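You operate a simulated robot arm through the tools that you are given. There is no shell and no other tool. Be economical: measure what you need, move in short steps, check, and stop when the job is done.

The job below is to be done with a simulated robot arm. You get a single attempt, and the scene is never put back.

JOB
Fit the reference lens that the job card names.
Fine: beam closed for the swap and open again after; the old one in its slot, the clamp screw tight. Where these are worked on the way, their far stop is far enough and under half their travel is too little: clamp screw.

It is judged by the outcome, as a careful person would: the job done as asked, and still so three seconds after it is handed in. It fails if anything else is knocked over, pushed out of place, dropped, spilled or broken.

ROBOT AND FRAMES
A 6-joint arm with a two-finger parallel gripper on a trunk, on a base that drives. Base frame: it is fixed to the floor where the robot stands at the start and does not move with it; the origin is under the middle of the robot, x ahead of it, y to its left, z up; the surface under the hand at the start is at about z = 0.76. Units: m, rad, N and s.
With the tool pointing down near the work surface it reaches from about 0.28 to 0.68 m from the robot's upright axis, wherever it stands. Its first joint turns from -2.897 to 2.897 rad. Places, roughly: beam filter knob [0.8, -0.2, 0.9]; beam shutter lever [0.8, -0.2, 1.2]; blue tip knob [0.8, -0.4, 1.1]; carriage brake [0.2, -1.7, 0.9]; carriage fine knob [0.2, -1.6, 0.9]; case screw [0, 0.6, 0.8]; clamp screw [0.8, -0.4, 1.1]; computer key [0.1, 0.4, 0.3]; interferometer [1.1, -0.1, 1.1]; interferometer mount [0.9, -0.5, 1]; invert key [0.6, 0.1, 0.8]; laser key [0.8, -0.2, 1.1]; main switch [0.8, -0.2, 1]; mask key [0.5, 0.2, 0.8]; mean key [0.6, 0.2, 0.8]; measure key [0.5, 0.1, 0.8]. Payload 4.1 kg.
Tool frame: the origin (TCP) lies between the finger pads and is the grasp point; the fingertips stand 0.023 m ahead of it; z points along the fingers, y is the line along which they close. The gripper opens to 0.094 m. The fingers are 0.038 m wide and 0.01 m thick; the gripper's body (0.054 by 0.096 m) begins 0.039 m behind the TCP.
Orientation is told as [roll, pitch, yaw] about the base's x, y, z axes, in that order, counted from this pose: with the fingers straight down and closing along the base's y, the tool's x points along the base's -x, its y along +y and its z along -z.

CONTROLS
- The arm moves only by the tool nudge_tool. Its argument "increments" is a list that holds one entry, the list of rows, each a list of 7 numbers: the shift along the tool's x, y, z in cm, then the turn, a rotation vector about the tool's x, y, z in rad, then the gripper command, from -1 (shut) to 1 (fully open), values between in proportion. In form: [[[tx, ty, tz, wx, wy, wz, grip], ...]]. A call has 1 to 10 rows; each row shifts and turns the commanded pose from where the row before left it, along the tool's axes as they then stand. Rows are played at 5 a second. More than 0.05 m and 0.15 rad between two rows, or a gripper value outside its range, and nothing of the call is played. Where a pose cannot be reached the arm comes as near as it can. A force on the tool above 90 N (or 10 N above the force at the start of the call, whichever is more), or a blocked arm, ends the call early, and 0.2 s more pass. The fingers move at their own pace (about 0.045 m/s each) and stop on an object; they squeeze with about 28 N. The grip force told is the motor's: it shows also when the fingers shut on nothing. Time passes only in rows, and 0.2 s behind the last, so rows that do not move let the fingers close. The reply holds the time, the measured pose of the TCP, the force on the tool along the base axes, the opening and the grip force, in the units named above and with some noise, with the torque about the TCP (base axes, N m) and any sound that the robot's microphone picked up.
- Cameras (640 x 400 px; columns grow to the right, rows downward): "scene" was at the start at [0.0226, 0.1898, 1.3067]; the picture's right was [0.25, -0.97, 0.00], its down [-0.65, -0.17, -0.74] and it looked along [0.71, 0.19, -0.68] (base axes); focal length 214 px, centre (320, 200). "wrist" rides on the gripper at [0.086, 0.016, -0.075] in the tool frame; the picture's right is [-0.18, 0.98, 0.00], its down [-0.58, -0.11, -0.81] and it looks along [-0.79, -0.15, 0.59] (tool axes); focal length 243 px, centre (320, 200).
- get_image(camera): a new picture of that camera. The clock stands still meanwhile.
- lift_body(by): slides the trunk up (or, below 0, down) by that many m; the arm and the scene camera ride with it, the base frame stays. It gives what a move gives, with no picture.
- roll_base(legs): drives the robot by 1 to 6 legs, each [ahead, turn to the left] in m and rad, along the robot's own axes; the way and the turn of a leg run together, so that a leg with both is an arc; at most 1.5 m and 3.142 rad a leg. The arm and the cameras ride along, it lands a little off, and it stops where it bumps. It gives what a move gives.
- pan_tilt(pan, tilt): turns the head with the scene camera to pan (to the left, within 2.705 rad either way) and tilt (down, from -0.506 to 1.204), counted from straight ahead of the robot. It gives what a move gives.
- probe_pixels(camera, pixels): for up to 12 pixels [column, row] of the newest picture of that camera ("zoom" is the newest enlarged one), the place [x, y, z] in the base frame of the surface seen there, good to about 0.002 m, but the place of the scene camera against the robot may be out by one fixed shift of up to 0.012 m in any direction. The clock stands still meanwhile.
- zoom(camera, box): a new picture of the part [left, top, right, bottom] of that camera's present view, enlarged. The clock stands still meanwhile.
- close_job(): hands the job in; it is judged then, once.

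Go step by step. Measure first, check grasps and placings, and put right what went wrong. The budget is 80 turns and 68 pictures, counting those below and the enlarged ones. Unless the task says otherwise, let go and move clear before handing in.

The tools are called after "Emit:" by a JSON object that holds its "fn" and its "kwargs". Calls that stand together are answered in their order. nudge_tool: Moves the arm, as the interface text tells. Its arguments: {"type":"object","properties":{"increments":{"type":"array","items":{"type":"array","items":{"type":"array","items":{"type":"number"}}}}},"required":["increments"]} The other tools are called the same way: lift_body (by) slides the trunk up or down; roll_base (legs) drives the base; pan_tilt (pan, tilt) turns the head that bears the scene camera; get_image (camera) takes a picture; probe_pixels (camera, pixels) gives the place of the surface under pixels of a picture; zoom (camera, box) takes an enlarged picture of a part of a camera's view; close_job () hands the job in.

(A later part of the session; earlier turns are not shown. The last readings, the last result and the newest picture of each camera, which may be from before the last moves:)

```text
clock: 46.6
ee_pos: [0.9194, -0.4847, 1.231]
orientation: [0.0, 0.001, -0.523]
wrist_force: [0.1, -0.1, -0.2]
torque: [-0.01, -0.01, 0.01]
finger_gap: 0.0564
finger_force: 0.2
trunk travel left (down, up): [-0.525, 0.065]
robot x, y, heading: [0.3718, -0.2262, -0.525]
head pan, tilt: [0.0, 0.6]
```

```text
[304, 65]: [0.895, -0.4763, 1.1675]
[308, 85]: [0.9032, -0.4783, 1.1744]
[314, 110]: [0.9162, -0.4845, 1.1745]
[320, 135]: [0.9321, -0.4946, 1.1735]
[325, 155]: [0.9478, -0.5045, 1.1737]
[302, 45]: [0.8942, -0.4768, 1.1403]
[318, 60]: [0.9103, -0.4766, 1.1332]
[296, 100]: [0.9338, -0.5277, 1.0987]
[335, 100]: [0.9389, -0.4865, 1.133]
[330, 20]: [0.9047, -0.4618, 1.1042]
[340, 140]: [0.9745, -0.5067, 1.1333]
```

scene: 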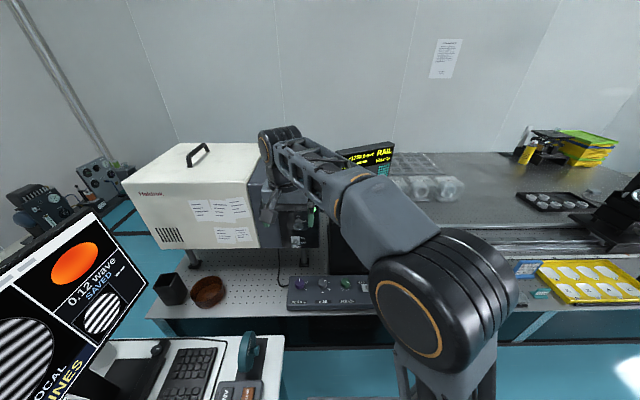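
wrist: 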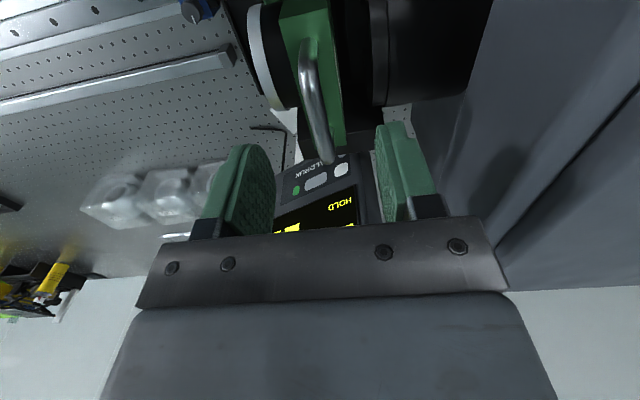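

Bar centre u 1.045, v 0.037, z 1.174. Descend, grip the handle and try a gentle lift of 1.5 cm.

Emit:
{"fn": "nudge_tool", "kwargs": {"increments": [[[-0.5, -0.25, 2, 0, 0, 0, 0.2], [0, 0, 2.5, 0, 0, 0, 0.2], [0, 0, 2.1, 0, 0, 0, 0.2], [0, 0, 0, 0, 0, 0, -1], [0, 0, 0, 0, 0, 0, -1], [0, 0, 0, 0, 0, 0, -1], [0, 0, 0, 0, 0, 0, -1]]]}}

Emit:
{"fn": "nudge_tool", "kwargs": {"increments": [[[0, 0, -0.5, 0, 0, 0, -1], [0, 0, -0.5, 0, 0, 0, -1], [0, 0, -0.5, 0, 0, 0, -1], [0, 0, 0, 0, 0, 0, -1]]]}}

Emit:
{"fn": "get_image", "kwargs": {"camera": "wrist"}}

```text
clock: 48.2
ee_pos: [0.9237, -0.4906, 1.1666]
orientation: [0.0, -0.001, -0.526]
wrist_force: [0.1, -0.3, 0.0]
torque: [-0.06, -0.11, -0.04]
finger_gap: 0.0116
finger_force: 27.9
trunk travel left (down, up): [-0.525, 0.065]
robot x, y, heading: [0.3775, -0.2305, -0.523]
head pan, tilt: [0.0, 0.6]
```

```text
clock: 49.2
ee_pos: [0.9252, -0.4912, 1.1806]
orientation: [0.002, 0.001, -0.526]
wrist_force: [0.2, -0.1, -4.9]
torque: [0.07, 0.0, -0.02]
finger_gap: 0.0117
finger_force: 28.0
trunk travel left (down, up): [-0.525, 0.065]
robot x, y, heading: [0.3705, -0.2229, -0.525]
head pan, tilt: [0.0, 0.6]
```

```text
36 pictures are left
```

wrist: 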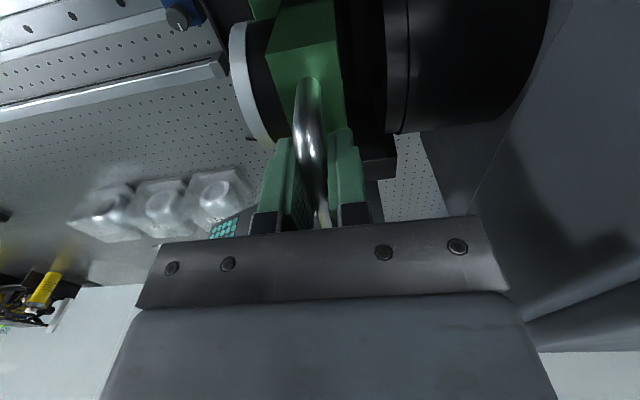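

Lens lifted freely (≈5 N), so the clamp is loose. I raise it straight up clear of the mount.

Emit:
{"fn": "nudge_tool", "kwargs": {"increments": [[[0, 0, -1.5, 0, 0, 0, -1], [0, 0, -2, 0, 0, 0, -1], [0, 0, -2, 0, 0, 0, -1], [0, 0, -2.5, 0, 0, 0, -1], [0, 0, -2.5, 0, 0, 0, -1], [0, 0, -2.5, 0, 0, 0, -1], [0, 0, -2.5, 0, 0, 0, -1], [0, 0, 0, 0, 0, 0, -1]]]}}

Emit:
{"fn": "pan_tilt", "kwargs": {"pan": 0.0, "tilt": 0.35}}

Emit:
{"fn": "get_image", "kwargs": {"camera": "scene"}}

```text
clock: 51.0
ee_pos: [0.8967, -0.4768, 1.3098]
orientation: [0.0, -0.002, -0.526]
wrist_force: [-0.2, -0.2, -4.6]
torque: [0.05, 0.03, 0.01]
finger_gap: 0.0117
finger_force: 27.7
out of reach, approached as far as the arm can: row 5, 6, 7
trunk travel left (down, up): [-0.525, 0.065]
robot x, y, heading: [0.3761, -0.2209, -0.523]
head pan, tilt: [0.0, 0.6]
```

```text
clock: 51.8
ee_pos: [0.8959, -0.4771, 1.3091]
orientation: [-0.001, -0.002, -0.523]
wrist_force: [-0.1, -0.2, -6.1]
torque: [0.1, 0.02, 0.01]
finger_gap: 0.0116
finger_force: 27.9
trunk travel left (down, up): [-0.525, 0.065]
robot x, y, heading: [0.3763, -0.2251, -0.526]
head pan, tilt: [0.0, 0.351]
```

```text
35 pictures are left
```

scene: 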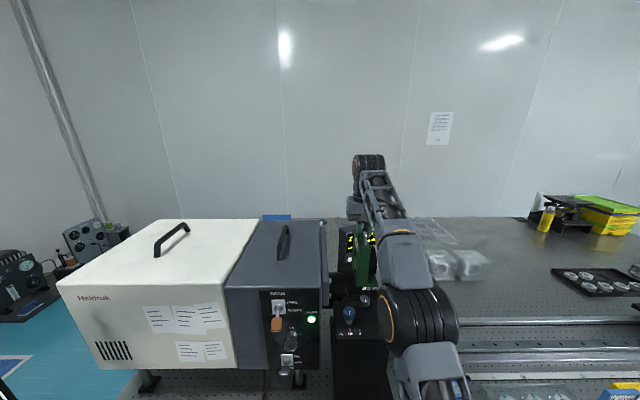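

The arm hit its reach limit at z 1.31 (drifted 3 cm back, no force). I zoom to see whether the lens bottom clears the mount.

Emit:
{"fn": "zoom", "kwargs": {"camera": "scene", "box": [310, 200, 430, 320]}}

Emit:
{"fn": "lift_body", "kwargs": {"by": 0.06}}

Emit:
{"fn": "zoom", "kwargs": {"camera": "scene", "box": [310, 200, 430, 320]}}

```text
3.33 times, centred on (370, 260) of scene
```

zoom: 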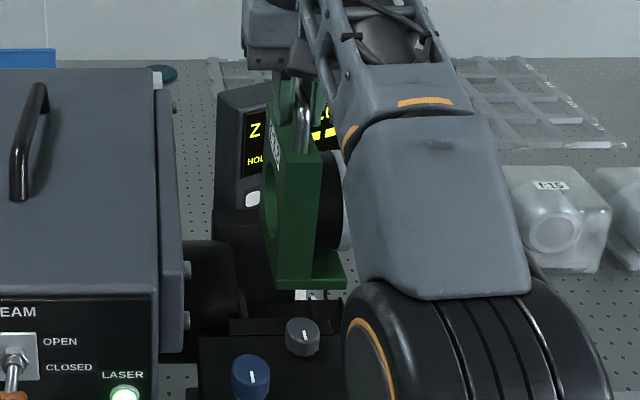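

```text
clock: 52.8
ee_pos: [0.8966, -0.4776, 1.3691]
orientation: [0.0, -0.001, -0.525]
wrist_force: [-1.0, -0.3, -5.0]
torque: [0.09, -0.01, -0.01]
finger_gap: 0.0119
finger_force: 28.4
trunk travel left (down, up): [-0.585, 0.005]
robot x, y, heading: [0.3784, -0.2203, -0.52]
head pan, tilt: [0.0, 0.351]
```

```text
3.33 times, centred on (370, 260) of scene
```

zoom: 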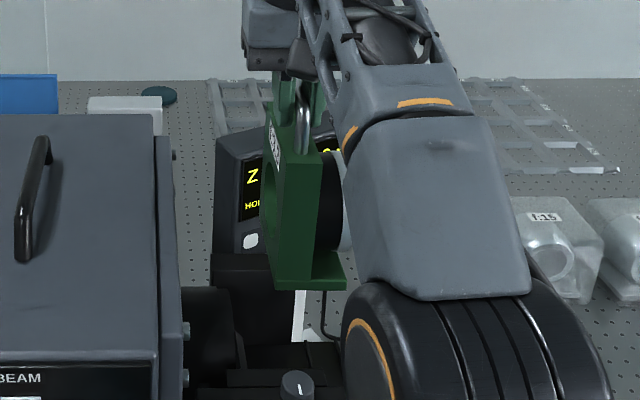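

The lens is out; its plate has a foot at the bottom (zoom (310,285)). Probe its extent and the mount's seat.

Emit:
{"fn": "probe_pixels", "kwargs": {"camera": "zoom", "pixels": [[290, 285], [330, 286], [272, 280], [300, 160], [276, 140], [303, 90], [345, 210], [310, 262], [255, 300], [270, 370], [298, 380], [305, 320]]}}

```text
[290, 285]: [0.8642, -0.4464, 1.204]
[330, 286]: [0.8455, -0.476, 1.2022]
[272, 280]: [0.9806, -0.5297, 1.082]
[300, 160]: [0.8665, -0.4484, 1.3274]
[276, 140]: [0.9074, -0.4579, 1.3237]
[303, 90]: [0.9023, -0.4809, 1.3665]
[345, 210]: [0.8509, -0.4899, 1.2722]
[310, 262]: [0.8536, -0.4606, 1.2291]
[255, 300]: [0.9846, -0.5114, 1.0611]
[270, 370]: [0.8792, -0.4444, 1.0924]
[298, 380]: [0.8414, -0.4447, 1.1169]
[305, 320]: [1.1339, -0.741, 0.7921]
```

Lens is fully clear (foot at z≈1.20). I roll back 0.70 m along the bench normal, then turn left 90° to face the table.

Emit:
{"fn": "roll_base", "kwargs": {"legs": [[-0.7, 0]]}}

Emit:
{"fn": "roll_base", "kwargs": {"legs": [[0, 1.571]]}}

Emit:
{"fn": "pan_tilt", "kwargs": {"pan": 0.0, "tilt": 0.9}}

Emit:
{"fn": "get_image", "kwargs": {"camera": "scene"}}

```text
clock: 56.7
ee_pos: [0.2808, -0.1148, 1.3691]
orientation: [-0.001, -0.001, -0.508]
wrist_force: [-0.1, -0.5, -6.4]
torque: [0.04, 0.01, -0.05]
finger_gap: 0.0116
finger_force: 28.3
trunk travel left (down, up): [-0.585, 0.005]
robot x, y, heading: [-0.241, 0.1295, -0.515]
head pan, tilt: [0.0, 0.351]
```

```text
clock: 58.7
ee_pos: [0.3369, 0.1303, 1.3677]
orientation: [0.0, 0.002, -0.068]
wrist_force: [0.1, -0.3, -5.0]
torque: [-0.04, 0.03, 0.0]
finger_gap: 0.0117
finger_force: 28.2
trunk travel left (down, up): [-0.585, 0.005]
robot x, y, heading: [-0.2434, 0.1259, -0.079]
head pan, tilt: [0.0, 0.351]
stopped in leg 1: the robot was blocked; the commanded pose is now the measured one
```

```text
clock: 59.7
ee_pos: [0.3366, 0.1301, 1.3694]
orientation: [0.001, -0.001, -0.068]
wrist_force: [-0.5, 0.2, -5.0]
torque: [-0.01, 0.05, 0.0]
finger_gap: 0.0117
finger_force: 27.7
trunk travel left (down, up): [-0.585, 0.005]
robot x, y, heading: [-0.2382, 0.1256, -0.078]
head pan, tilt: [0.0, 0.901]
```

```text
32 pictures are left
```

scene: 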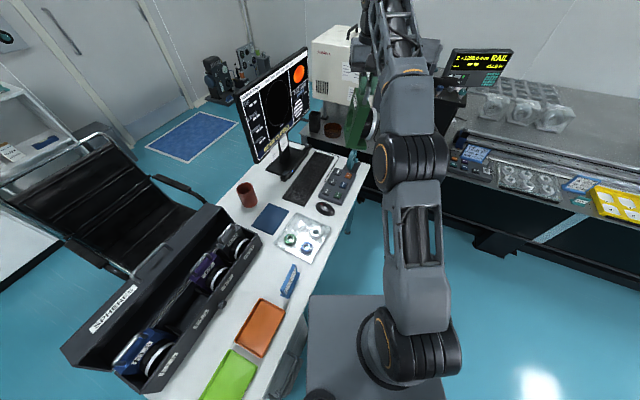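

The base was blocked at the table pedestal by a corner. I turn back to -30° and will swing the arm instead; also I check the monitor and desk.

Emit:
{"fn": "probe_pixels", "kwargs": {"camera": "scene", "pixels": [[304, 55], [240, 100], [258, 160], [306, 108], [246, 195], [292, 282], [268, 327], [200, 280], [280, 370], [340, 300]]}}

Emit:
{"fn": "roll_base", "kwargs": {"legs": [[0, -0.445]]}}

Emit:
{"fn": "pan_tilt", "kwargs": {"pan": 1.571, "tilt": 0.9}}

Emit:
{"fn": "get_image", "kwargs": {"camera": "scene"}}

```text
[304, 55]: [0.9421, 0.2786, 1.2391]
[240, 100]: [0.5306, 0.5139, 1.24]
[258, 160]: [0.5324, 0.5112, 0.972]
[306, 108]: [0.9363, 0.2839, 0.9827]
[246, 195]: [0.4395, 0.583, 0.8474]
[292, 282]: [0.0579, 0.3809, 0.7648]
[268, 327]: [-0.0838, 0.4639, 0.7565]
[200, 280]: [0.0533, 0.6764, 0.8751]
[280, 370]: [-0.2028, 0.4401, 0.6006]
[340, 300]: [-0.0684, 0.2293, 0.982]
```

```text
clock: 61.4
ee_pos: [0.2799, -0.123, 1.3695]
orientation: [-0.001, -0.001, -0.518]
wrist_force: [-0.7, -0.3, -5.2]
torque: [-0.01, 0.04, -0.01]
finger_gap: 0.0117
finger_force: 27.7
trunk travel left (down, up): [-0.585, 0.005]
robot x, y, heading: [-0.2449, 0.1274, -0.529]
head pan, tilt: [0.0, 0.901]
```

```text
clock: 63.1
ee_pos: [0.2795, -0.1232, 1.3683]
orientation: [-0.002, -0.002, -0.52]
wrist_force: [-0.7, -0.7, -5.4]
torque: [0.02, 0.06, 0.01]
finger_gap: 0.012
finger_force: 28.1
trunk travel left (down, up): [-0.585, 0.005]
robot x, y, heading: [-0.2424, 0.126, -0.527]
head pan, tilt: [1.571, 0.901]
```

```text
31 pictures are left
```

scene: 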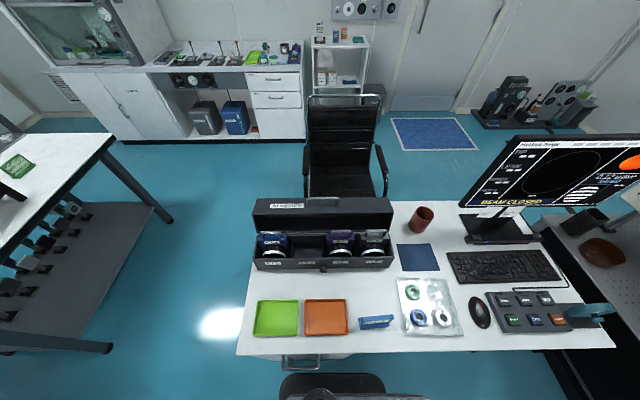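

"BEAM CLOSED" shows on the monitor. I zoom into the case to measure the empty f:3.3 slot.

Emit:
{"fn": "zoom", "kwargs": {"camera": "scene", "box": [245, 190, 405, 280]}}

Emit:
{"fn": "probe_pixels", "kwargs": {"camera": "zoom", "pixels": [[120, 182], [385, 180], [515, 178], [160, 250], [205, 200], [230, 250], [310, 240], [225, 200], [310, 200], [290, 160], [440, 245], [265, 275]]}}

```text
4.00 times, centred on (325, 235) of scene
```

zoom: 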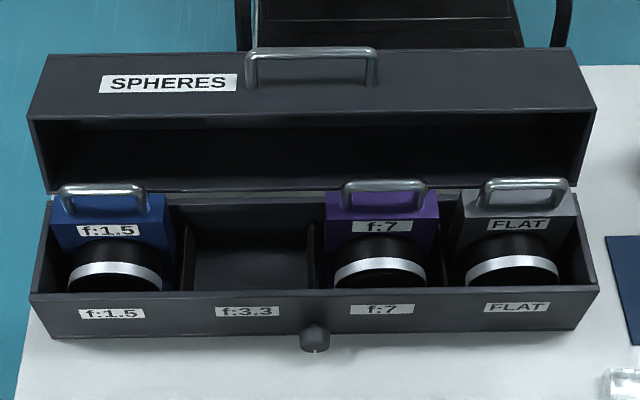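

```text
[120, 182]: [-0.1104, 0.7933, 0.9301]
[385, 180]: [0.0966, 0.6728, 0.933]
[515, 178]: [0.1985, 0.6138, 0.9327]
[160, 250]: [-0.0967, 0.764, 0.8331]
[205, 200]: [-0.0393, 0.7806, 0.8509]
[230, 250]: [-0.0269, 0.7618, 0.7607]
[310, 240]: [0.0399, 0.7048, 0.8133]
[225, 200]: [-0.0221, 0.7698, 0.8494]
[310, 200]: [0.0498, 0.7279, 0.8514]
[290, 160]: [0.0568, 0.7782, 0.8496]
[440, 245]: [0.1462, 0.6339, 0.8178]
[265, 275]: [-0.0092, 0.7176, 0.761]
```

Slot f:3.3 centre ≈ u -0.380, v 0.631; seated handle z ≈ 0.933. I lower the trunk 0.2 m and swing the arm over the table at safe height.

Emit:
{"fn": "lift_body", "kwargs": {"by": -0.2}}

Emit:
{"fn": "nudge_tool", "kwargs": {"increments": [[[1.93, 3.97, 0, 0, 0, 0, -1], [1.93, 3.97, 0, 0, 0, 0, -1], [1.93, 3.97, 0, 0, 0, 0, -1], [1.93, 3.97, 0, 0, 0, 0, -1], [1.93, 3.97, 0, 0, 0, 0, -1], [1.93, 3.97, 0, 0, 0, 0, -1], [1.93, 3.97, 0, 0, 0, 0, -1], [1.93, 3.97, 0, 0, 0, 0, -1], [1.93, 3.97, 0, 0, 0, 0, -1]]]}}

Emit:
{"fn": "nudge_tool", "kwargs": {"increments": [[[4, 2, 0, 0, 0, 0, -1], [4, 2, 0, 0, 0, 0, -1], [4, 2, 0, 0, 0, 0, -1], [4, 2, 0, 0, 0, 0, -1], [4, 2, 0, 0, 0, 0, -1], [4, 2, 0, 0, 0, 0, -1], [4, 2, 0, 0, 0, 0, -1], [4, 2, 0, 0, 0, 0, -1], [4, 2, 0, 0, 0, 0, -1], [4, 1.5, 0, 0, 0, 0, -1]]]}}

Emit:
{"fn": "get_image", "kwargs": {"camera": "wrist"}}

Emit:
{"fn": "get_image", "kwargs": {"camera": "scene"}}

```text
clock: 65.2
ee_pos: [0.2796, -0.1223, 1.1682]
orientation: [-0.001, -0.002, -0.518]
wrist_force: [-0.5, -1.5, -5.7]
torque: [0.03, 0.07, 0.03]
finger_gap: 0.0117
finger_force: 27.9
trunk travel left (down, up): [-0.385, 0.205]
robot x, y, heading: [-0.2465, 0.1286, -0.533]
head pan, tilt: [1.571, 0.901]
```

```text
clock: 67.2
ee_pos: [0.3028, 0.2744, 1.1629]
orientation: [0.002, -0.002, -0.519]
wrist_force: [0.4, 0.5, -5.5]
torque: [0.0, 0.05, 0.0]
finger_gap: 0.0118
finger_force: 28.0
out of reach, approached as far as the arm can: row 9
trunk travel left (down, up): [-0.385, 0.205]
robot x, y, heading: [-0.2441, 0.1262, -0.529]
head pan, tilt: [1.571, 0.901]
```

```text
clock: 69.4
ee_pos: [0.0298, 0.6039, 1.1283]
orientation: [0.002, -0.001, -0.519]
wrist_force: [-0.3, -0.3, -4.9]
torque: [-0.01, 0.05, -0.02]
finger_gap: 0.0117
finger_force: 28.4
out of reach, approached as far as the arm can: row 7, 8, 9, 10
trunk travel left (down, up): [-0.385, 0.205]
robot x, y, heading: [-0.2412, 0.1253, -0.533]
head pan, tilt: [1.571, 0.901]
```

```text
29 pictures are left
```

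wrist: 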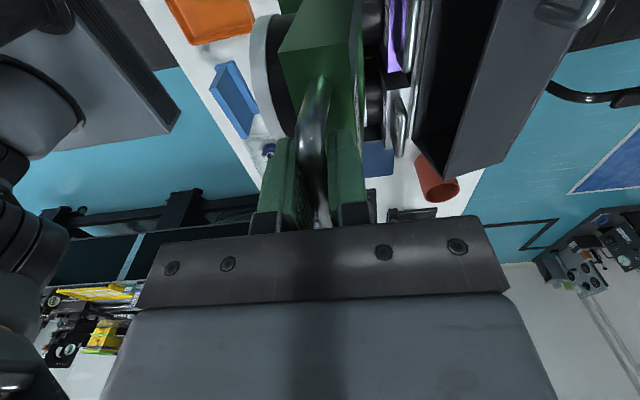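

```text
28 pictures are left
```

scene: 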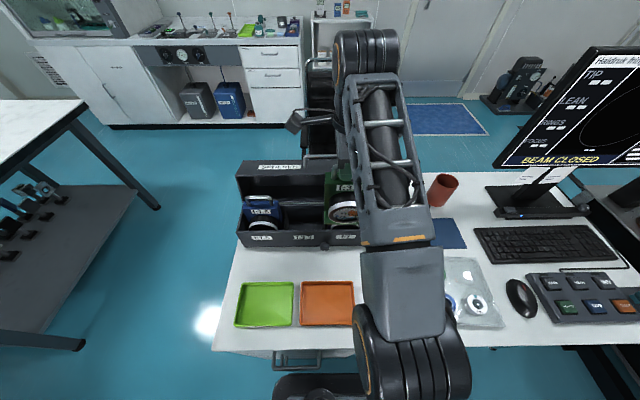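

Arm reached its limit at this height. I raise the trunk 0.2 and lower the arm equally, and probe the lid from the wrist view for clearance.

Emit:
{"fn": "probe_pixels", "kwargs": {"camera": "wrist", "pixels": [[425, 60], [445, 170], [505, 160], [500, 40], [430, 20], [405, 40], [400, 120], [400, 60]]}}

Emit:
{"fn": "lift_body", "kwargs": {"by": 0.2}}

Emit:
{"fn": "nudge_tool", "kwargs": {"increments": [[[0, 0, 4.5, 0, 0, 0, -1], [0, 0, 4.5, 0, 0, 0, -1], [0, 0, 4.5, 0, 0, 0, -1], [0, 0, 2.5, 0, 0, 0, -1], [0, 0, 0, 0, 0, 0, -1]]]}}

```text
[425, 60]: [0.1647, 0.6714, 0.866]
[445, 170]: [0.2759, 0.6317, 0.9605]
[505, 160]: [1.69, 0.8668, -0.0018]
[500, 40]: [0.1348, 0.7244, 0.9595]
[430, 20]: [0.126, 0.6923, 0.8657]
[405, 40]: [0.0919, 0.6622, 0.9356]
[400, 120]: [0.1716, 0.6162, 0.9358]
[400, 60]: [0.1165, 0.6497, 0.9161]
```

```text
clock: 71.6
ee_pos: [0.0304, 0.6033, 1.3279]
orientation: [0.002, -0.002, -0.521]
wrist_force: [0.1, -0.3, -5.4]
torque: [0.03, 0.0, -0.02]
finger_gap: 0.0118
finger_force: 28.6
trunk travel left (down, up): [-0.585, 0.005]
robot x, y, heading: [-0.2431, 0.1292, -0.525]
head pan, tilt: [1.571, 0.901]
```

```text
clock: 72.8
ee_pos: [0.0284, 0.6012, 1.1676]
orientation: [0.003, -0.004, -0.52]
wrist_force: [-0.1, 0.3, -5.7]
torque: [0.01, 0.04, 0.01]
finger_gap: 0.0116
finger_force: 28.0
trunk travel left (down, up): [-0.585, 0.005]
robot x, y, heading: [-0.2404, 0.1251, -0.528]
head pan, tilt: [1.571, 0.901]
```

Wrist probes put the seated bars at v 0.620 (z top 0.936) and the lid edge at v 0.685, z 0.96: clearance is enough. I move above slot f:3.3.

Emit:
{"fn": "nudge_tool", "kwargs": {"increments": [[[3.47, 2.83, 0, 0, 0, 0, -1], [3.47, 2.83, 0, 0, 0, 0, -1], [3.47, 2.83, 0, 0, 0, 0, -1], [0, 0, 3, 0, 0, 0, -1], [0, 0, 0, 0, 0, 0, -1]]]}}

Emit:
{"fn": "get_image", "kwargs": {"camera": "scene"}}

Emit:
{"fn": "get_image", "kwargs": {"camera": "wrist"}}

```text
clock: 74.0
ee_pos: [-0.0201, 0.7005, 1.1328]
orientation: [0.001, -0.002, -0.522]
wrist_force: [-0.4, -0.2, -4.8]
torque: [-0.02, 0.03, -0.01]
finger_gap: 0.0118
finger_force: 27.6
out of reach, approached as far as the arm can: row 3
trunk travel left (down, up): [-0.585, 0.005]
robot x, y, heading: [-0.2458, 0.1265, -0.531]
head pan, tilt: [1.571, 0.901]
```

```text
27 pictures are left
```

scene: 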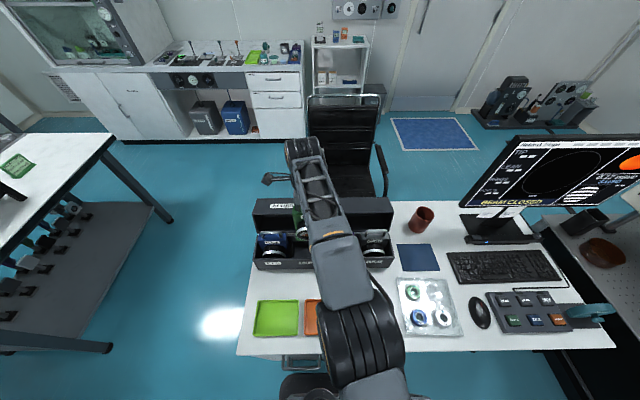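

```text
26 pictures are left
```

wrist: 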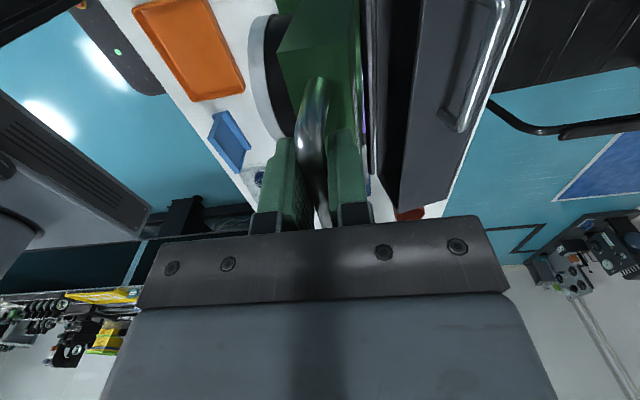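

TCP is at u -0.368, v 0.597, z 1.133. I lower to gain reach and correct to u -0.380, v 0.620.

Emit:
{"fn": "nudge_tool", "kwargs": {"increments": [[[0, 0, 3, 0, 0, 0, -1], [0, 0, 3, 0, 0, 0, -1], [1.2, 1.2, 0, 0, 0, 0, -1], [0, 1.1, 0, 0, 0, 0, -1], [0, 0, 0, 0, 0, 0, -1]]]}}

Emit:
{"fn": "zoom", "kwargs": {"camera": "scene", "box": [245, 190, 405, 290]}}

```text
clock: 75.2
ee_pos: [-0.0219, 0.7184, 1.0704]
orientation: [0.002, -0.003, -0.519]
wrist_force: [-0.9, -0.7, -5.1]
torque: [-0.01, 0.04, -0.02]
finger_gap: 0.0119
finger_force: 28.4
out of reach, approached as far as the arm can: row 4
trunk travel left (down, up): [-0.585, 0.005]
robot x, y, heading: [-0.2418, 0.1262, -0.532]
head pan, tilt: [1.571, 0.901]
```

```text
4.00 times, centred on (325, 240) of scene
```

zoom: 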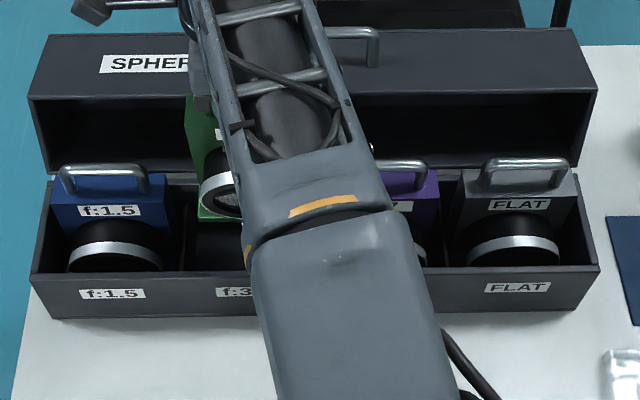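

The lens hangs over slot f:3.3, 9 mm short in v. Reach grows when lower, so I descend 4 cm (foot still above the rim) and correct.

Emit:
{"fn": "nudge_tool", "kwargs": {"increments": [[[0, 0, 2, 0, 0, 0, -1], [0, 0, 2, 0, 0, 0, -1], [0.2, 0.9, 0, 0, 0, 0, -1], [0, 0, 0, 0, 0, 0, -1]]]}}

Emit:
{"fn": "get_image", "kwargs": {"camera": "wrist"}}

```text
clock: 76.2
ee_pos: [-0.0193, 0.7248, 1.0308]
orientation: [0.003, -0.002, -0.516]
wrist_force: [0.4, 0.5, -5.9]
torque: [0.01, 0.06, 0.03]
finger_gap: 0.0119
finger_force: 28.0
out of reach, approached as far as the arm can: row 3
trunk travel left (down, up): [-0.585, 0.005]
robot x, y, heading: [-0.2412, 0.1257, -0.528]
head pan, tilt: [1.571, 0.901]
```

```text
24 pictures are left
```

wrist: 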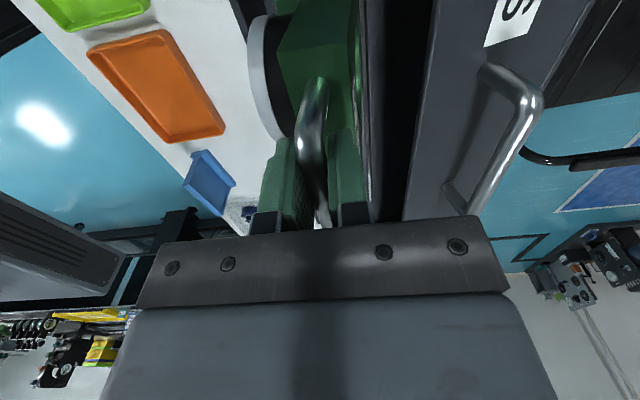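

Now u -0.379, v 0.618. I lower into the slot in two stages, watching the force.

Emit:
{"fn": "nudge_tool", "kwargs": {"increments": [[[0, 0.2, 1.5, 0, 0, 0, -1], [0, 0, 1.5, 0, 0, 0, -1], [0, 0, 1.5, 0, 0, 0, -1], [0, 0, 0, 0, 0, 0, -1]]]}}

Emit:
{"fn": "nudge_tool", "kwargs": {"increments": [[[0, 0, 1.5, 0, 0, 0, -1], [0, 0, 1.5, 0, 0, 0, -1], [0, 0, 1.5, 0, 0, 0, -1], [0, 0, 0, 0, 0, 0, -1]]]}}

Emit:
{"fn": "get_image", "kwargs": {"camera": "wrist"}}

```text
clock: 77.2
ee_pos: [-0.0165, 0.7309, 1.0108]
orientation: [0.048, 0.009, -0.52]
wrist_force: [1.6, -2.1, 36.5]
torque: [0.42, -0.86, 0.28]
finger_gap: 0.0117
finger_force: 28.2
trunk travel left (down, up): [-0.585, 0.005]
robot x, y, heading: [-0.2429, 0.1279, -0.529]
head pan, tilt: [1.571, 0.901]
stopped in row 4: the force on the tool passed its limit at 93 N (the readings are from after the stop); the commanded pose is now the measured one
```

```text
clock: 77.7
ee_pos: [-0.0136, 0.7368, 1.0097]
orientation: [0.074, 0.013, -0.521]
wrist_force: [1.8, -1.8, 32.0]
torque: [-0.12, -1.13, 0.46]
finger_gap: 0.0119
finger_force: 28.0
trunk travel left (down, up): [-0.585, 0.005]
robot x, y, heading: [-0.2402, 0.1236, -0.531]
head pan, tilt: [1.571, 0.901]
stopped in row 2: the force on the tool passed its limit at 97 N (the readings are from after the stop); the commanded pose is now the measured one
```

```text
23 pictures are left
```

wrist: 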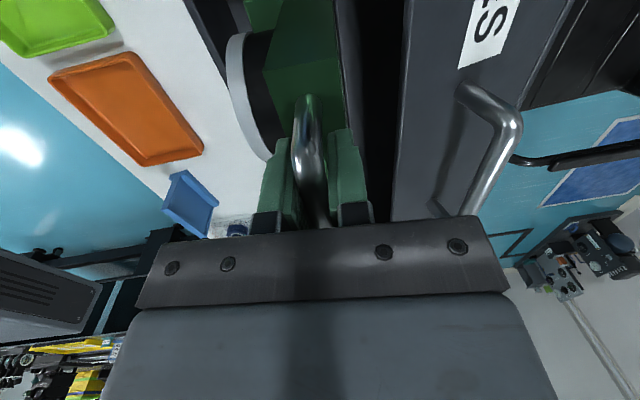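

The foot struck something at about rim height (z≈0.845). I lift 5 cm, straighten, and inspect.

Emit:
{"fn": "nudge_tool", "kwargs": {"increments": [[[0, 0, -1.5, 0, 0, 0, -1], [0, 0, -1.5, 0, 0, 0, -1], [0, 0, -2, 0, 0, 0, -1], [0, 0, 0, 0, 0, 0, -1]]]}}

Emit:
{"fn": "zoom", "kwargs": {"camera": "scene", "box": [245, 200, 345, 275]}}

Emit:
{"fn": "get_image", "kwargs": {"camera": "wrist"}}

```text
clock: 78.7
ee_pos: [-0.0158, 0.7325, 1.0514]
orientation: [0.059, 0.01, -0.52]
wrist_force: [0.3, -0.4, -6.4]
torque: [0.02, 0.03, 0.0]
finger_gap: 0.0121
finger_force: 27.7
trunk travel left (down, up): [-0.585, 0.005]
robot x, y, heading: [-0.2411, 0.1254, -0.529]
head pan, tilt: [1.571, 0.901]
```

```text
5.33 times, centred on (295, 238) of scene
```

zoom: 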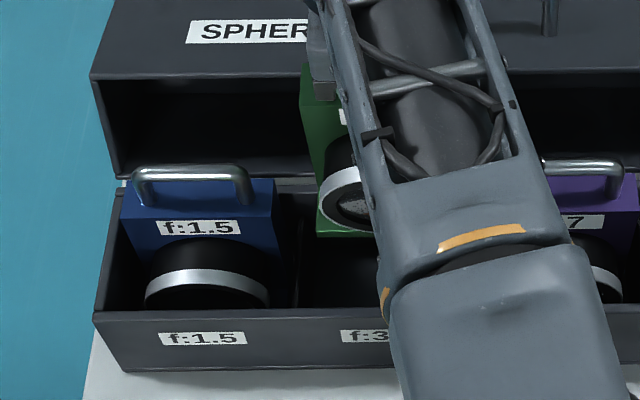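

```text
21 pictures are left
```

wrist: 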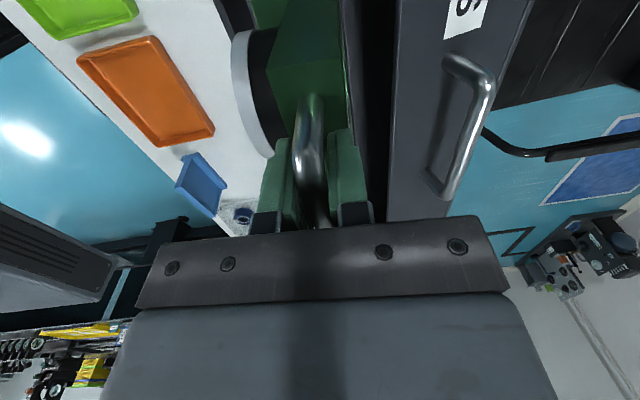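

I probe the lens's foot/ring and the case's back wall to find what it hit.

Emit:
{"fn": "probe_pixels", "kwargs": {"camera": "zoom", "pixels": [[330, 222], [360, 230], [322, 228], [308, 90], [325, 210], [345, 212], [330, 245], [300, 235], [345, 275], [150, 175], [205, 190], [255, 200]]}}

Emit:
{"fn": "probe_pixels", "kwargs": {"camera": "wrist", "pixels": [[308, 110], [330, 60], [343, 70], [300, 30], [362, 60], [380, 60], [355, 120], [350, 20], [405, 100], [240, 80]]}}

```text
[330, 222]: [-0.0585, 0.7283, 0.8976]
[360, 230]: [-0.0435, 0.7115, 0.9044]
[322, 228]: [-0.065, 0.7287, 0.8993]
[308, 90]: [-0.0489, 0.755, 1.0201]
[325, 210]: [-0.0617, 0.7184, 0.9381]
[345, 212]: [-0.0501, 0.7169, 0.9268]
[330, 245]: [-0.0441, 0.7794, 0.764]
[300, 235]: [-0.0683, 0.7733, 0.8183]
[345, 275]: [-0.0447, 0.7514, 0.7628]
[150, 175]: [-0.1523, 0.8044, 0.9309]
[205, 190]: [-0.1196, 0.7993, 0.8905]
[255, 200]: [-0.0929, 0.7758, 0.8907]
```

```text
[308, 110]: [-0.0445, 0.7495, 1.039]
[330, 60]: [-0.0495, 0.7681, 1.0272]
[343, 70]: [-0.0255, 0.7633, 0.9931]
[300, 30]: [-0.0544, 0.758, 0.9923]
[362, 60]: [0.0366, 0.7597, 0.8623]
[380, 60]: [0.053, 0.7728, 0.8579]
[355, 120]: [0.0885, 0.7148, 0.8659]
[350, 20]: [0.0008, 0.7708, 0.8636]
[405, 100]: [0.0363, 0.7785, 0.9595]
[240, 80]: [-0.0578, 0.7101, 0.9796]
```

The foot's rear edge caught the back rim (z 0.865, v≥0.66): the lens hangs slightly tilted in the grip. I level the tool first and measure the lens's top face.

Emit:
{"fn": "nudge_tool", "kwargs": {"increments": [[[0, 0, -0.5, 0.03, -0.005, 0, -1], [0, 0, -0.5, 0.029, -0.005, 0, -1], [0, 0, 0, 0, 0, 0, -1]]]}}

Emit:
{"fn": "zoom", "kwargs": {"camera": "wrist", "box": [220, 0, 400, 200]}}

Emit:
{"fn": "probe_pixels", "kwargs": {"camera": "zoom", "pixels": [[240, 120], [260, 150], [340, 120], [345, 80], [310, 160], [390, 100], [385, 140], [300, 250], [245, 50], [180, 200], [350, 150], [260, 110]]}}

```text
clock: 79.5
ee_pos: [-0.0204, 0.7207, 1.062]
orientation: [0.001, 0.0, -0.52]
wrist_force: [-0.1, 0.1, -6.3]
torque: [0.04, -0.02, 0.01]
finger_gap: 0.0117
finger_force: 28.1
out of reach, approached as far as the arm can: row 1, 2
trunk travel left (down, up): [-0.585, 0.005]
robot x, y, heading: [-0.2455, 0.1314, -0.533]
head pan, tilt: [1.571, 0.901]
```

```text
2.00 times, centred on (310, 100) of wrist
```

zoom: 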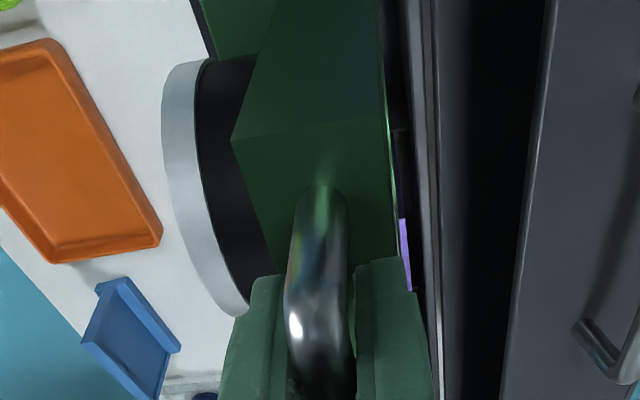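

```text
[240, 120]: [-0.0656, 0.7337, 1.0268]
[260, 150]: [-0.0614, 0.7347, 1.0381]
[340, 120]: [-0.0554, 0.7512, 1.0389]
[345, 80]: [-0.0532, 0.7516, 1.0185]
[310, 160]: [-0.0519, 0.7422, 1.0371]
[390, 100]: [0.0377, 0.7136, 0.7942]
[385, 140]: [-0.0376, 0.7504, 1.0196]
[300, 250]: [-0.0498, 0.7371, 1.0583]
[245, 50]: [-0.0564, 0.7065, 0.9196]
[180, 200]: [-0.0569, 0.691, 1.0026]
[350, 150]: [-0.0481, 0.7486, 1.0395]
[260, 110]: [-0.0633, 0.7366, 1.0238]
```

Torque analysis places the contact at the rear edge (u≈-0.35, v≈0.64), so the lens was slightly too far back and tilted ~0.04. I untilt, keep v≈0.612 and lower carefully.

Emit:
{"fn": "nudge_tool", "kwargs": {"increments": [[[0, -0.2, 1.5, 0.04, 0, 0, -1], [0, 0, 1.5, 0, 0, 0, -1], [0, 0, 1, 0, 0, 0, -1], [0, 0, 0.7, 0, 0, 0, -1], [0, 0, 0.7, 0, 0, 0, -1], [0, 0, 0, 0, 0, 0, -1]]]}}

```text
clock: 80.8
ee_pos: [-0.0217, 0.7164, 1.0074]
orientation: [-0.042, 0.0, -0.519]
wrist_force: [0.0, -1.5, -6.2]
torque: [0.03, 0.03, -0.02]
finger_gap: 0.0118
finger_force: 27.8
out of reach, approached as far as the arm can: row 1
trunk travel left (down, up): [-0.585, 0.005]
robot x, y, heading: [-0.2451, 0.1296, -0.532]
head pan, tilt: [1.571, 0.901]
```

Past the earlier contact height without force. I continue down.

Emit:
{"fn": "nudge_tool", "kwargs": {"increments": [[[0, 0, 0.8, 0, 0, 0, -1], [0, 0, 0.8, 0, 0, 0, -1], [0, 0, 0.8, 0, 0, 0, -1], [0, 0, 0, 0, 0, 0, -1]]]}}

```text
clock: 81.8
ee_pos: [-0.0208, 0.7172, 0.9825]
orientation: [-0.041, 0.002, -0.52]
wrist_force: [-0.1, 0.0, -5.4]
torque: [0.07, 0.03, -0.01]
finger_gap: 0.0119
finger_force: 27.7
trunk travel left (down, up): [-0.585, 0.005]
robot x, y, heading: [-0.2462, 0.128, -0.531]
head pan, tilt: [1.571, 0.901]
```

Emit:
{"fn": "nudge_tool", "kwargs": {"increments": [[[0, 0, 0.8, 0, 0, 0, -1], [0, 0, 0.8, 0, 0, 0, -1], [0, 0, 0.8, 0, 0, 0, -1], [0, 0, 0.8, 0, 0, 0, -1], [0, 0, 0.4, 0, 0, 0, -1], [0, 0, 0, 0, 0, 0, -1]]]}}

Emit:
{"fn": "get_image", "kwargs": {"camera": "wrist"}}

```text
clock: 82.9
ee_pos: [-0.0262, 0.7265, 0.9742]
orientation: [0.002, 0.015, -0.513]
wrist_force: [-8.0, 0.8, 27.0]
torque: [-0.49, -0.86, -0.24]
finger_gap: 0.0118
finger_force: 28.1
out of reach, approached as far as the arm can: row 1
trunk travel left (down, up): [-0.585, 0.005]
robot x, y, heading: [-0.2421, 0.1293, -0.525]
head pan, tilt: [1.571, 0.901]
stopped in row 5: the force on the tool passed its limit at 94 N (the readings are from after the stop); the commanded pose is now the measured one
```

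```text
19 pictures are left
```

wrist: 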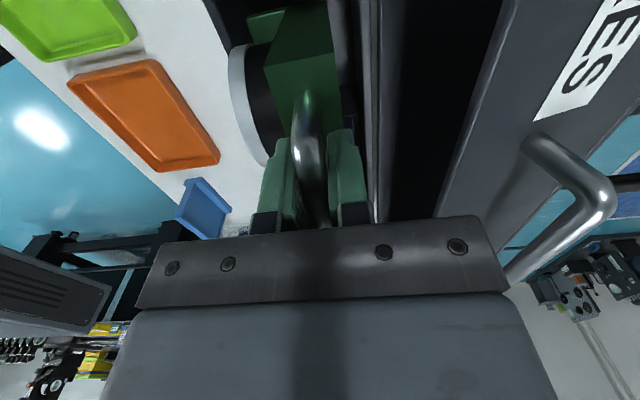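

This time the +u foot corner touched the right divider (torque says contact +3.7 cm in u). The lens is ~0.10 wide, so I lift 2.5 cm, straighten, shift to u≈-0.386 and check tilt.

Emit:
{"fn": "nudge_tool", "kwargs": {"increments": [[[0, 0, -1.2, 0.02, -0.015, 0.01, -1], [0, 0, -1.3, 0, 0, 0, -1], [0, 0, 0, 0, 0, 0, -1]]]}}

Emit:
{"fn": "zoom", "kwargs": {"camera": "wrist", "box": [220, 0, 400, 200]}}

Emit:
{"fn": "zoom", "kwargs": {"camera": "scene", "box": [245, 200, 345, 275]}}

```text
clock: 83.7
ee_pos: [-0.0256, 0.7225, 0.993]
orientation: [-0.031, -0.003, -0.524]
wrist_force: [-0.7, 0.2, -5.2]
torque: [0.1, 0.04, 0.0]
finger_gap: 0.0117
finger_force: 27.7
trunk travel left (down, up): [-0.585, 0.005]
robot x, y, heading: [-0.2427, 0.1277, -0.522]
head pan, tilt: [1.571, 0.901]
```

```text
2.00 times, centred on (310, 100) of wrist
```

zoom: 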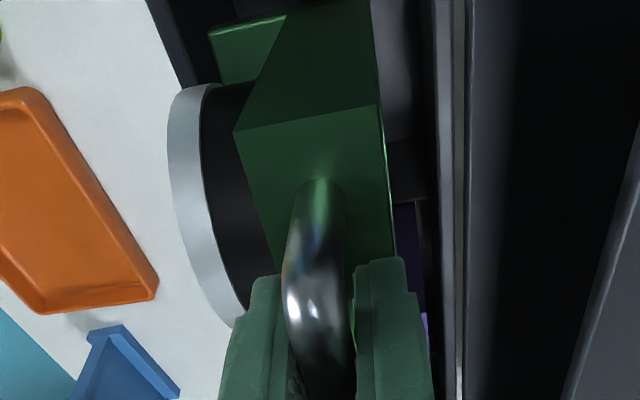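

```text
5.33 times, centred on (295, 238) of scene
```

zoom: 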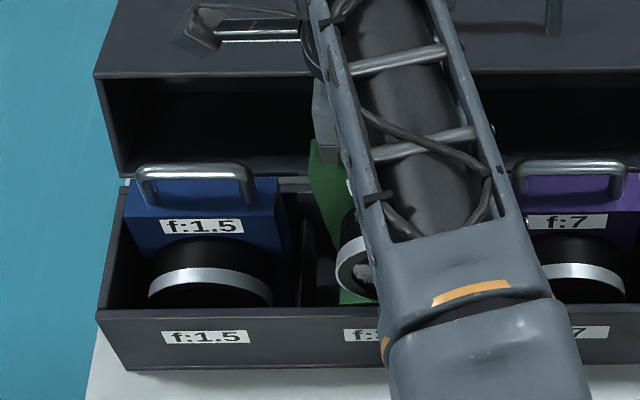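

I probe the lens top face along u and v and the right divider to check tilt and gap.

Emit:
{"fn": "probe_pixels", "kwargs": {"camera": "scene", "pixels": [[302, 248], [304, 240]]}}

Emit:
{"fn": "zoom", "kwargs": {"camera": "wrist", "box": [260, 0, 380, 150]}}

Emit:
{"fn": "probe_pixels", "kwargs": {"camera": "zoom", "pixels": [[240, 180], [360, 160], [280, 300], [375, 310], [240, 220], [375, 270], [390, 200], [420, 180], [410, 150], [440, 300], [320, 80], [360, 30]]}}

```text
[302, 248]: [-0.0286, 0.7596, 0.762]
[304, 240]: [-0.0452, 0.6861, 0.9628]
```

```text
2.67 times, centred on (320, 75) of wrist
```

zoom: 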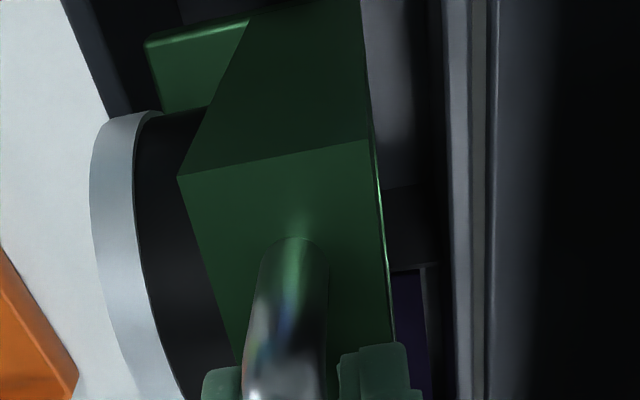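

```text
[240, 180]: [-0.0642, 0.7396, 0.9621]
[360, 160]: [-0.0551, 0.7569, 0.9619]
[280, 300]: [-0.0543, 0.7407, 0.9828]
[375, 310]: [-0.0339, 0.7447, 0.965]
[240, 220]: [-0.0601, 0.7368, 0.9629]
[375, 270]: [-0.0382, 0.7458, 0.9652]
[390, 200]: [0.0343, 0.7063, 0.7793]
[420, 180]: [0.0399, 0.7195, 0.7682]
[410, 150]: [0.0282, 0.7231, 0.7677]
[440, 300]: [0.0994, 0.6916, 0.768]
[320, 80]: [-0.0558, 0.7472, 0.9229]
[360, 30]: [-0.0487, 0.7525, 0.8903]
```

The lens is level in v but got tilted ~0.12 rad about v (the -u side low, foot shifted +u). I counter-rotate the tool about its y by 0.12 and re-centre, then check.

Emit:
{"fn": "nudge_tool", "kwargs": {"increments": [[[0, 0, -0.5, 0, 0.06, 0, -1], [0, 0, 0, 0, 0.06, 0, -1], [0.15, 0, 0, 0, 0, 0, -1], [0, 0, 0, 0, 0, 0, -1]]]}}

Emit:
{"fn": "zoom", "kwargs": {"camera": "wrist", "box": [260, 0, 380, 150]}}

Emit:
{"fn": "probe_pixels", "kwargs": {"camera": "zoom", "pixels": [[240, 185], [350, 165], [370, 310], [370, 270], [240, 230], [230, 200], [355, 220], [320, 120], [320, 80], [350, 40], [330, 180], [350, 110]]}}

```text
clock: 84.7
ee_pos: [-0.0252, 0.7251, 0.998]
orientation: [-0.029, 0.116, -0.528]
wrist_force: [0.4, 0.4, -5.3]
torque: [0.09, -0.03, 0.01]
finger_gap: 0.0117
finger_force: 28.2
trunk travel left (down, up): [-0.585, 0.005]
robot x, y, heading: [-0.24, 0.1257, -0.529]
head pan, tilt: [1.571, 0.901]
```

```text
2.67 times, centred on (320, 75) of wrist
```

zoom: 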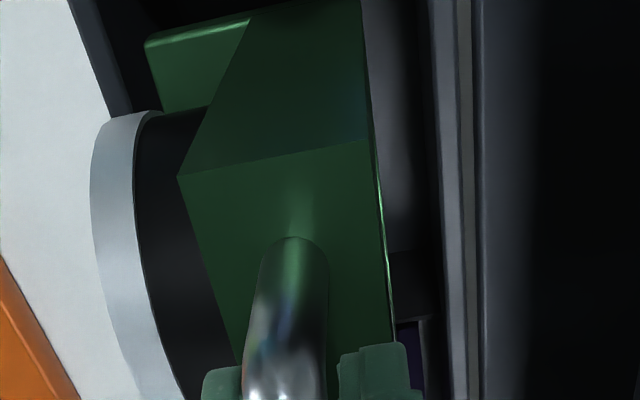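

```text
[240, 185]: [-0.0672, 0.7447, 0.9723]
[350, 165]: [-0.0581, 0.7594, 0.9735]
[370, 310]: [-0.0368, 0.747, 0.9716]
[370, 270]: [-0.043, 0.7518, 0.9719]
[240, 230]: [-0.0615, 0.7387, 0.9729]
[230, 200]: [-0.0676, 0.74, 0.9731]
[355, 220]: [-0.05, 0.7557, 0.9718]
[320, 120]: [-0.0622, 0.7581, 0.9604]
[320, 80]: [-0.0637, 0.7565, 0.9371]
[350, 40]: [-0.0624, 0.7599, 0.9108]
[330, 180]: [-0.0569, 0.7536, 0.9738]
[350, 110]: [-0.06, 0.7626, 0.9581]
```

Lens is upright now (near edge u -0.433, so centred at -0.383). I lower vertically in small rows.

Emit:
{"fn": "nudge_tool", "kwargs": {"increments": [[[-0.095, -0.28, 0.794, 0, 0, 0, -1], [-0.095, 0.025, 0.794, 0, 0, 0, -1], [-0.095, 0.025, 0.794, 0, 0, 0, -1], [-0.05, 0.012, 0.4, 0, 0, 0, -1], [0, 0, 0, 0, 0, 0, -1]]]}}

```text
clock: 85.9
ee_pos: [-0.0259, 0.7261, 0.9685]
orientation: [-0.03, 0.119, -0.527]
wrist_force: [0.1, 0.2, -6.2]
torque: [0.04, -0.03, 0.02]
finger_gap: 0.0117
finger_force: 28.1
out of reach, approached as far as the arm can: row 2
trunk travel left (down, up): [-0.585, 0.005]
robot x, y, heading: [-0.2402, 0.1261, -0.528]
head pan, tilt: [1.571, 0.901]
```

Free at z 0.9685, below the divider contact height. Continue down.

Emit:
{"fn": "nudge_tool", "kwargs": {"increments": [[[-0.095, 0, 0.794, 0, 0, 0, -1], [-0.095, 0, 0.794, 0, 0, 0, -1], [-0.095, 0.025, 0.794, 0, 0, 0, -1], [0, 0, 0, 0, 0, 0, -1]]]}}

```text
clock: 86.9
ee_pos: [-0.0267, 0.7264, 0.9446]
orientation: [-0.029, 0.118, -0.527]
wrist_force: [0.2, -1.0, -5.4]
torque: [0.05, -0.03, 0.02]
finger_gap: 0.0117
finger_force: 27.8
trunk travel left (down, up): [-0.585, 0.005]
robot x, y, heading: [-0.2402, 0.1294, -0.525]
head pan, tilt: [1.571, 0.901]
```

Emit:
{"fn": "nudge_tool", "kwargs": {"increments": [[[-0.06, 0, 0.5, 0, 0, 0, -1], [-0.06, 0, 0.5, 0, 0, 0, -1], [-0.03, 0, 0.25, 0, 0, 0, -1], [0, 0, 0, 0, 0, 0, -1]]]}}

```text
clock: 87.9
ee_pos: [-0.0275, 0.7262, 0.9328]
orientation: [-0.029, 0.116, -0.528]
wrist_force: [-0.3, -0.3, -4.7]
torque: [0.08, -0.03, 0.03]
finger_gap: 0.0117
finger_force: 27.5
trunk travel left (down, up): [-0.585, 0.005]
robot x, y, heading: [-0.2432, 0.1278, -0.531]
head pan, tilt: [1.571, 0.901]
```

Emit:
{"fn": "nudge_tool", "kwargs": {"increments": [[[-0.03, 0, 0.25, 0, 0, 0, -1], [-0.03, 0, 0.25, 0, 0, 0, -1], [0, 0, 0, 0, 0, 0, -1]]]}}

Emit:
{"fn": "get_image", "kwargs": {"camera": "wrist"}}

```text
clock: 88.7
ee_pos: [-0.0274, 0.7262, 0.9273]
orientation: [-0.03, 0.116, -0.527]
wrist_force: [-0.5, -0.4, -5.5]
torque: [-0.01, -0.04, 0.0]
finger_gap: 0.0119
finger_force: 27.9
trunk travel left (down, up): [-0.585, 0.005]
robot x, y, heading: [-0.2446, 0.1264, -0.53]
head pan, tilt: [1.571, 0.901]
```

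```text
14 pictures are left
```

wrist: 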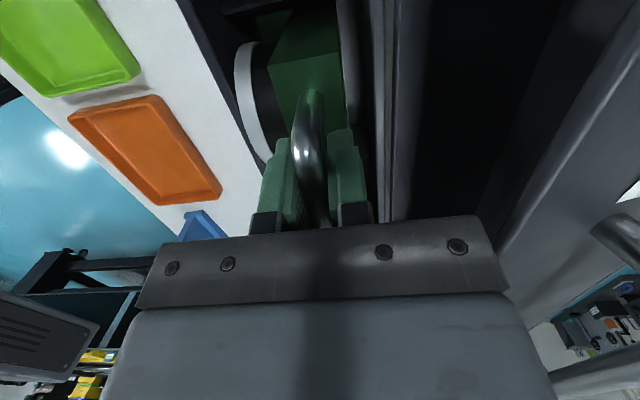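

Still hanging. I lower in 2 mm steps until the floor takes the weight.

Emit:
{"fn": "nudge_tool", "kwargs": {"increments": [[[-0.03, 0, 0.2, 0, 0, 0, -1], [-0.03, 0, 0.2, 0, 0, 0, -1], [0, 0, 0, 0, 0, 0, -1]]]}}

```text
clock: 89.5
ee_pos: [-0.0277, 0.7257, 0.9243]
orientation: [-0.03, 0.117, -0.528]
wrist_force: [0.0, -0.8, -5.3]
torque: [0.08, 0.0, -0.03]
finger_gap: 0.0116
finger_force: 28.4
trunk travel left (down, up): [-0.585, 0.005]
robot x, y, heading: [-0.2428, 0.1301, -0.532]
head pan, tilt: [1.571, 0.901]
```

Emit:
{"fn": "nudge_tool", "kwargs": {"increments": [[[-0.03, 0, 0.2, 0, 0, 0, -1], [-0.03, 0, 0.2, 0, 0, 0, -1], [-0.03, 0, 0.2, 0, 0, 0, -1], [0, 0, 0, 0, 0, 0, -1]]]}}

```text
clock: 90.5
ee_pos: [-0.0278, 0.7248, 0.9239]
orientation: [-0.019, 0.119, -0.523]
wrist_force: [-4.8, 3.4, 29.6]
torque: [-0.15, -1.22, 0.05]
finger_gap: 0.0119
finger_force: 27.8
trunk travel left (down, up): [-0.585, 0.005]
robot x, y, heading: [-0.2438, 0.1271, -0.52]
head pan, tilt: [1.571, 0.901]
```

Floor contact at z 0.924 as expected. I ease up 1 mm, open the fingers and retreat upward.

Emit:
{"fn": "nudge_tool", "kwargs": {"increments": [[[0, 0, -0.15, 0, 0, 0, -1], [0, 0, 0, 0, 0, 0, -0.2], [0, 0, 0, 0, 0, 0, 0.1], [0, 0, 0, 0, 0, 0, 0.1], [0.3, 0, -2.5, 0, 0, 0, 0.1], [0.3, 0, -2.5, 0, 0, 0, 0.1], [0.3, 0, -2.5, 0, -0.06, 0, 0.1], [0, 0, -2.5, 0.03, -0.06, 0, 0.1], [0, 0, 0, 0, 0, 0, 0.1]]]}}

Emit:
{"fn": "get_image", "kwargs": {"camera": "wrist"}}

```text
clock: 92.5
ee_pos: [-0.0264, 0.7143, 1.0204]
orientation: [-0.061, -0.002, -0.525]
wrist_force: [-0.4, 0.2, 0.1]
torque: [0.04, 0.01, 0.0]
finger_gap: 0.0517
finger_force: 0.0
out of reach, approached as far as the arm can: row 8
trunk travel left (down, up): [-0.585, 0.005]
robot x, y, heading: [-0.245, 0.1255, -0.525]
head pan, tilt: [1.571, 0.901]
```

```text
13 pictures are left
```

wrist: 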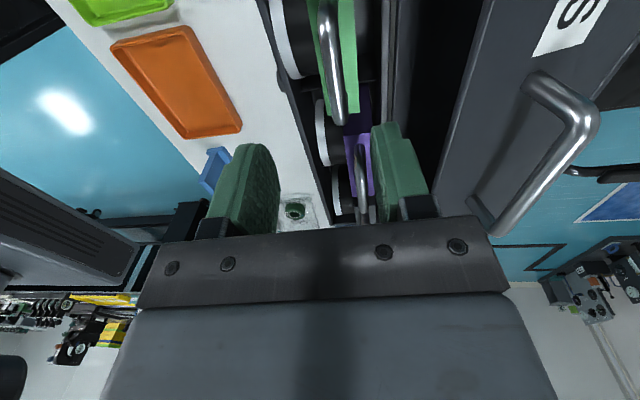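

f:3.3 sits in its slot in line with the others. I probe the handles of green, purple and FLAT.

Emit:
{"fn": "probe_pixels", "kwargs": {"camera": "wrist", "pixels": [[326, 30], [333, 70], [340, 110], [360, 160], [363, 190], [367, 213], [350, 60], [355, 110], [371, 150]]}}

```text
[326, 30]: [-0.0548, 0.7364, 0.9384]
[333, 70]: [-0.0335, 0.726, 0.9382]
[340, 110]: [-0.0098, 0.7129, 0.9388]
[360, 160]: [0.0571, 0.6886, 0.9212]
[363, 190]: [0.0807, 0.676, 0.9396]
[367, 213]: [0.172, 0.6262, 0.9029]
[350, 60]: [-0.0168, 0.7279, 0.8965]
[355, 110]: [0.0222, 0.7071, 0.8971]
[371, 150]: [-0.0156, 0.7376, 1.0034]
```

f:3.3 is seated at the same height as f:7. Now I level the tool and move over to FLAT.

Emit:
{"fn": "nudge_tool", "kwargs": {"increments": [[[-4.2, 0, 0, -0.03, 0, 0, 0.1], [-4.2, 0, 0, -0.03, 0, 0, 0.1], [-4.2, 0.3, 0, 0, 0, 0, 0.1], [-4.2, 0.3, 0, 0, 0, 0, 0.1], [-3.5, 0.3, 0, 0, 0, 0, 0.1], [0, 0, 0, 0, 0, 0, 0.1]]]}}

Emit:
{"fn": "get_image", "kwargs": {"camera": "wrist"}}

```text
clock: 93.9
ee_pos: [0.1617, 0.6454, 1.0224]
orientation: [0.002, -0.004, -0.523]
wrist_force: [-0.1, 0.8, 0.6]
torque: [0.02, -0.01, -0.01]
finger_gap: 0.0516
finger_force: 0.0
out of reach, approached as far as the arm can: row 1, 2
trunk travel left (down, up): [-0.585, 0.005]
robot x, y, heading: [-0.247, 0.1292, -0.522]
head pan, tilt: [1.571, 0.901]
```

```text
12 pictures are left
```

wrist: 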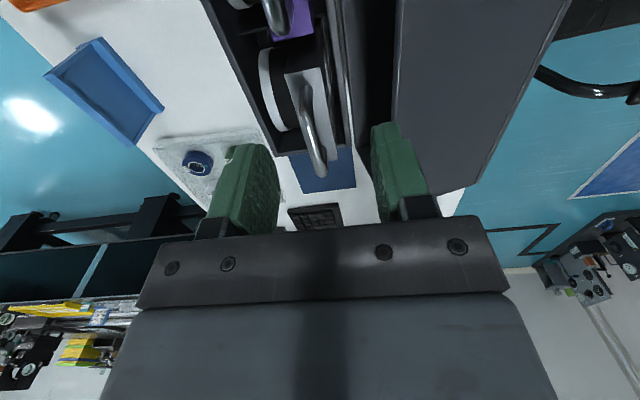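

FLAT's handle shows from (302,88) to (322,170). Probe it.

Emit:
{"fn": "probe_pixels", "kwargs": {"camera": "wrist", "pixels": [[303, 92], [307, 115], [313, 140], [318, 158], [321, 170], [320, 85], [328, 130], [335, 148], [280, 12]]}}

```text
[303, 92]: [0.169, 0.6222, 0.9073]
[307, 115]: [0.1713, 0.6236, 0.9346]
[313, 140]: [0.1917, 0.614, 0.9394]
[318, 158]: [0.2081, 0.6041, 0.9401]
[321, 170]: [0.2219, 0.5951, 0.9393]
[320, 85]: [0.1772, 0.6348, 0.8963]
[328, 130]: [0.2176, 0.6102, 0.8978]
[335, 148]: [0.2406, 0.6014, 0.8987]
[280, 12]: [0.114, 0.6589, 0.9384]
```

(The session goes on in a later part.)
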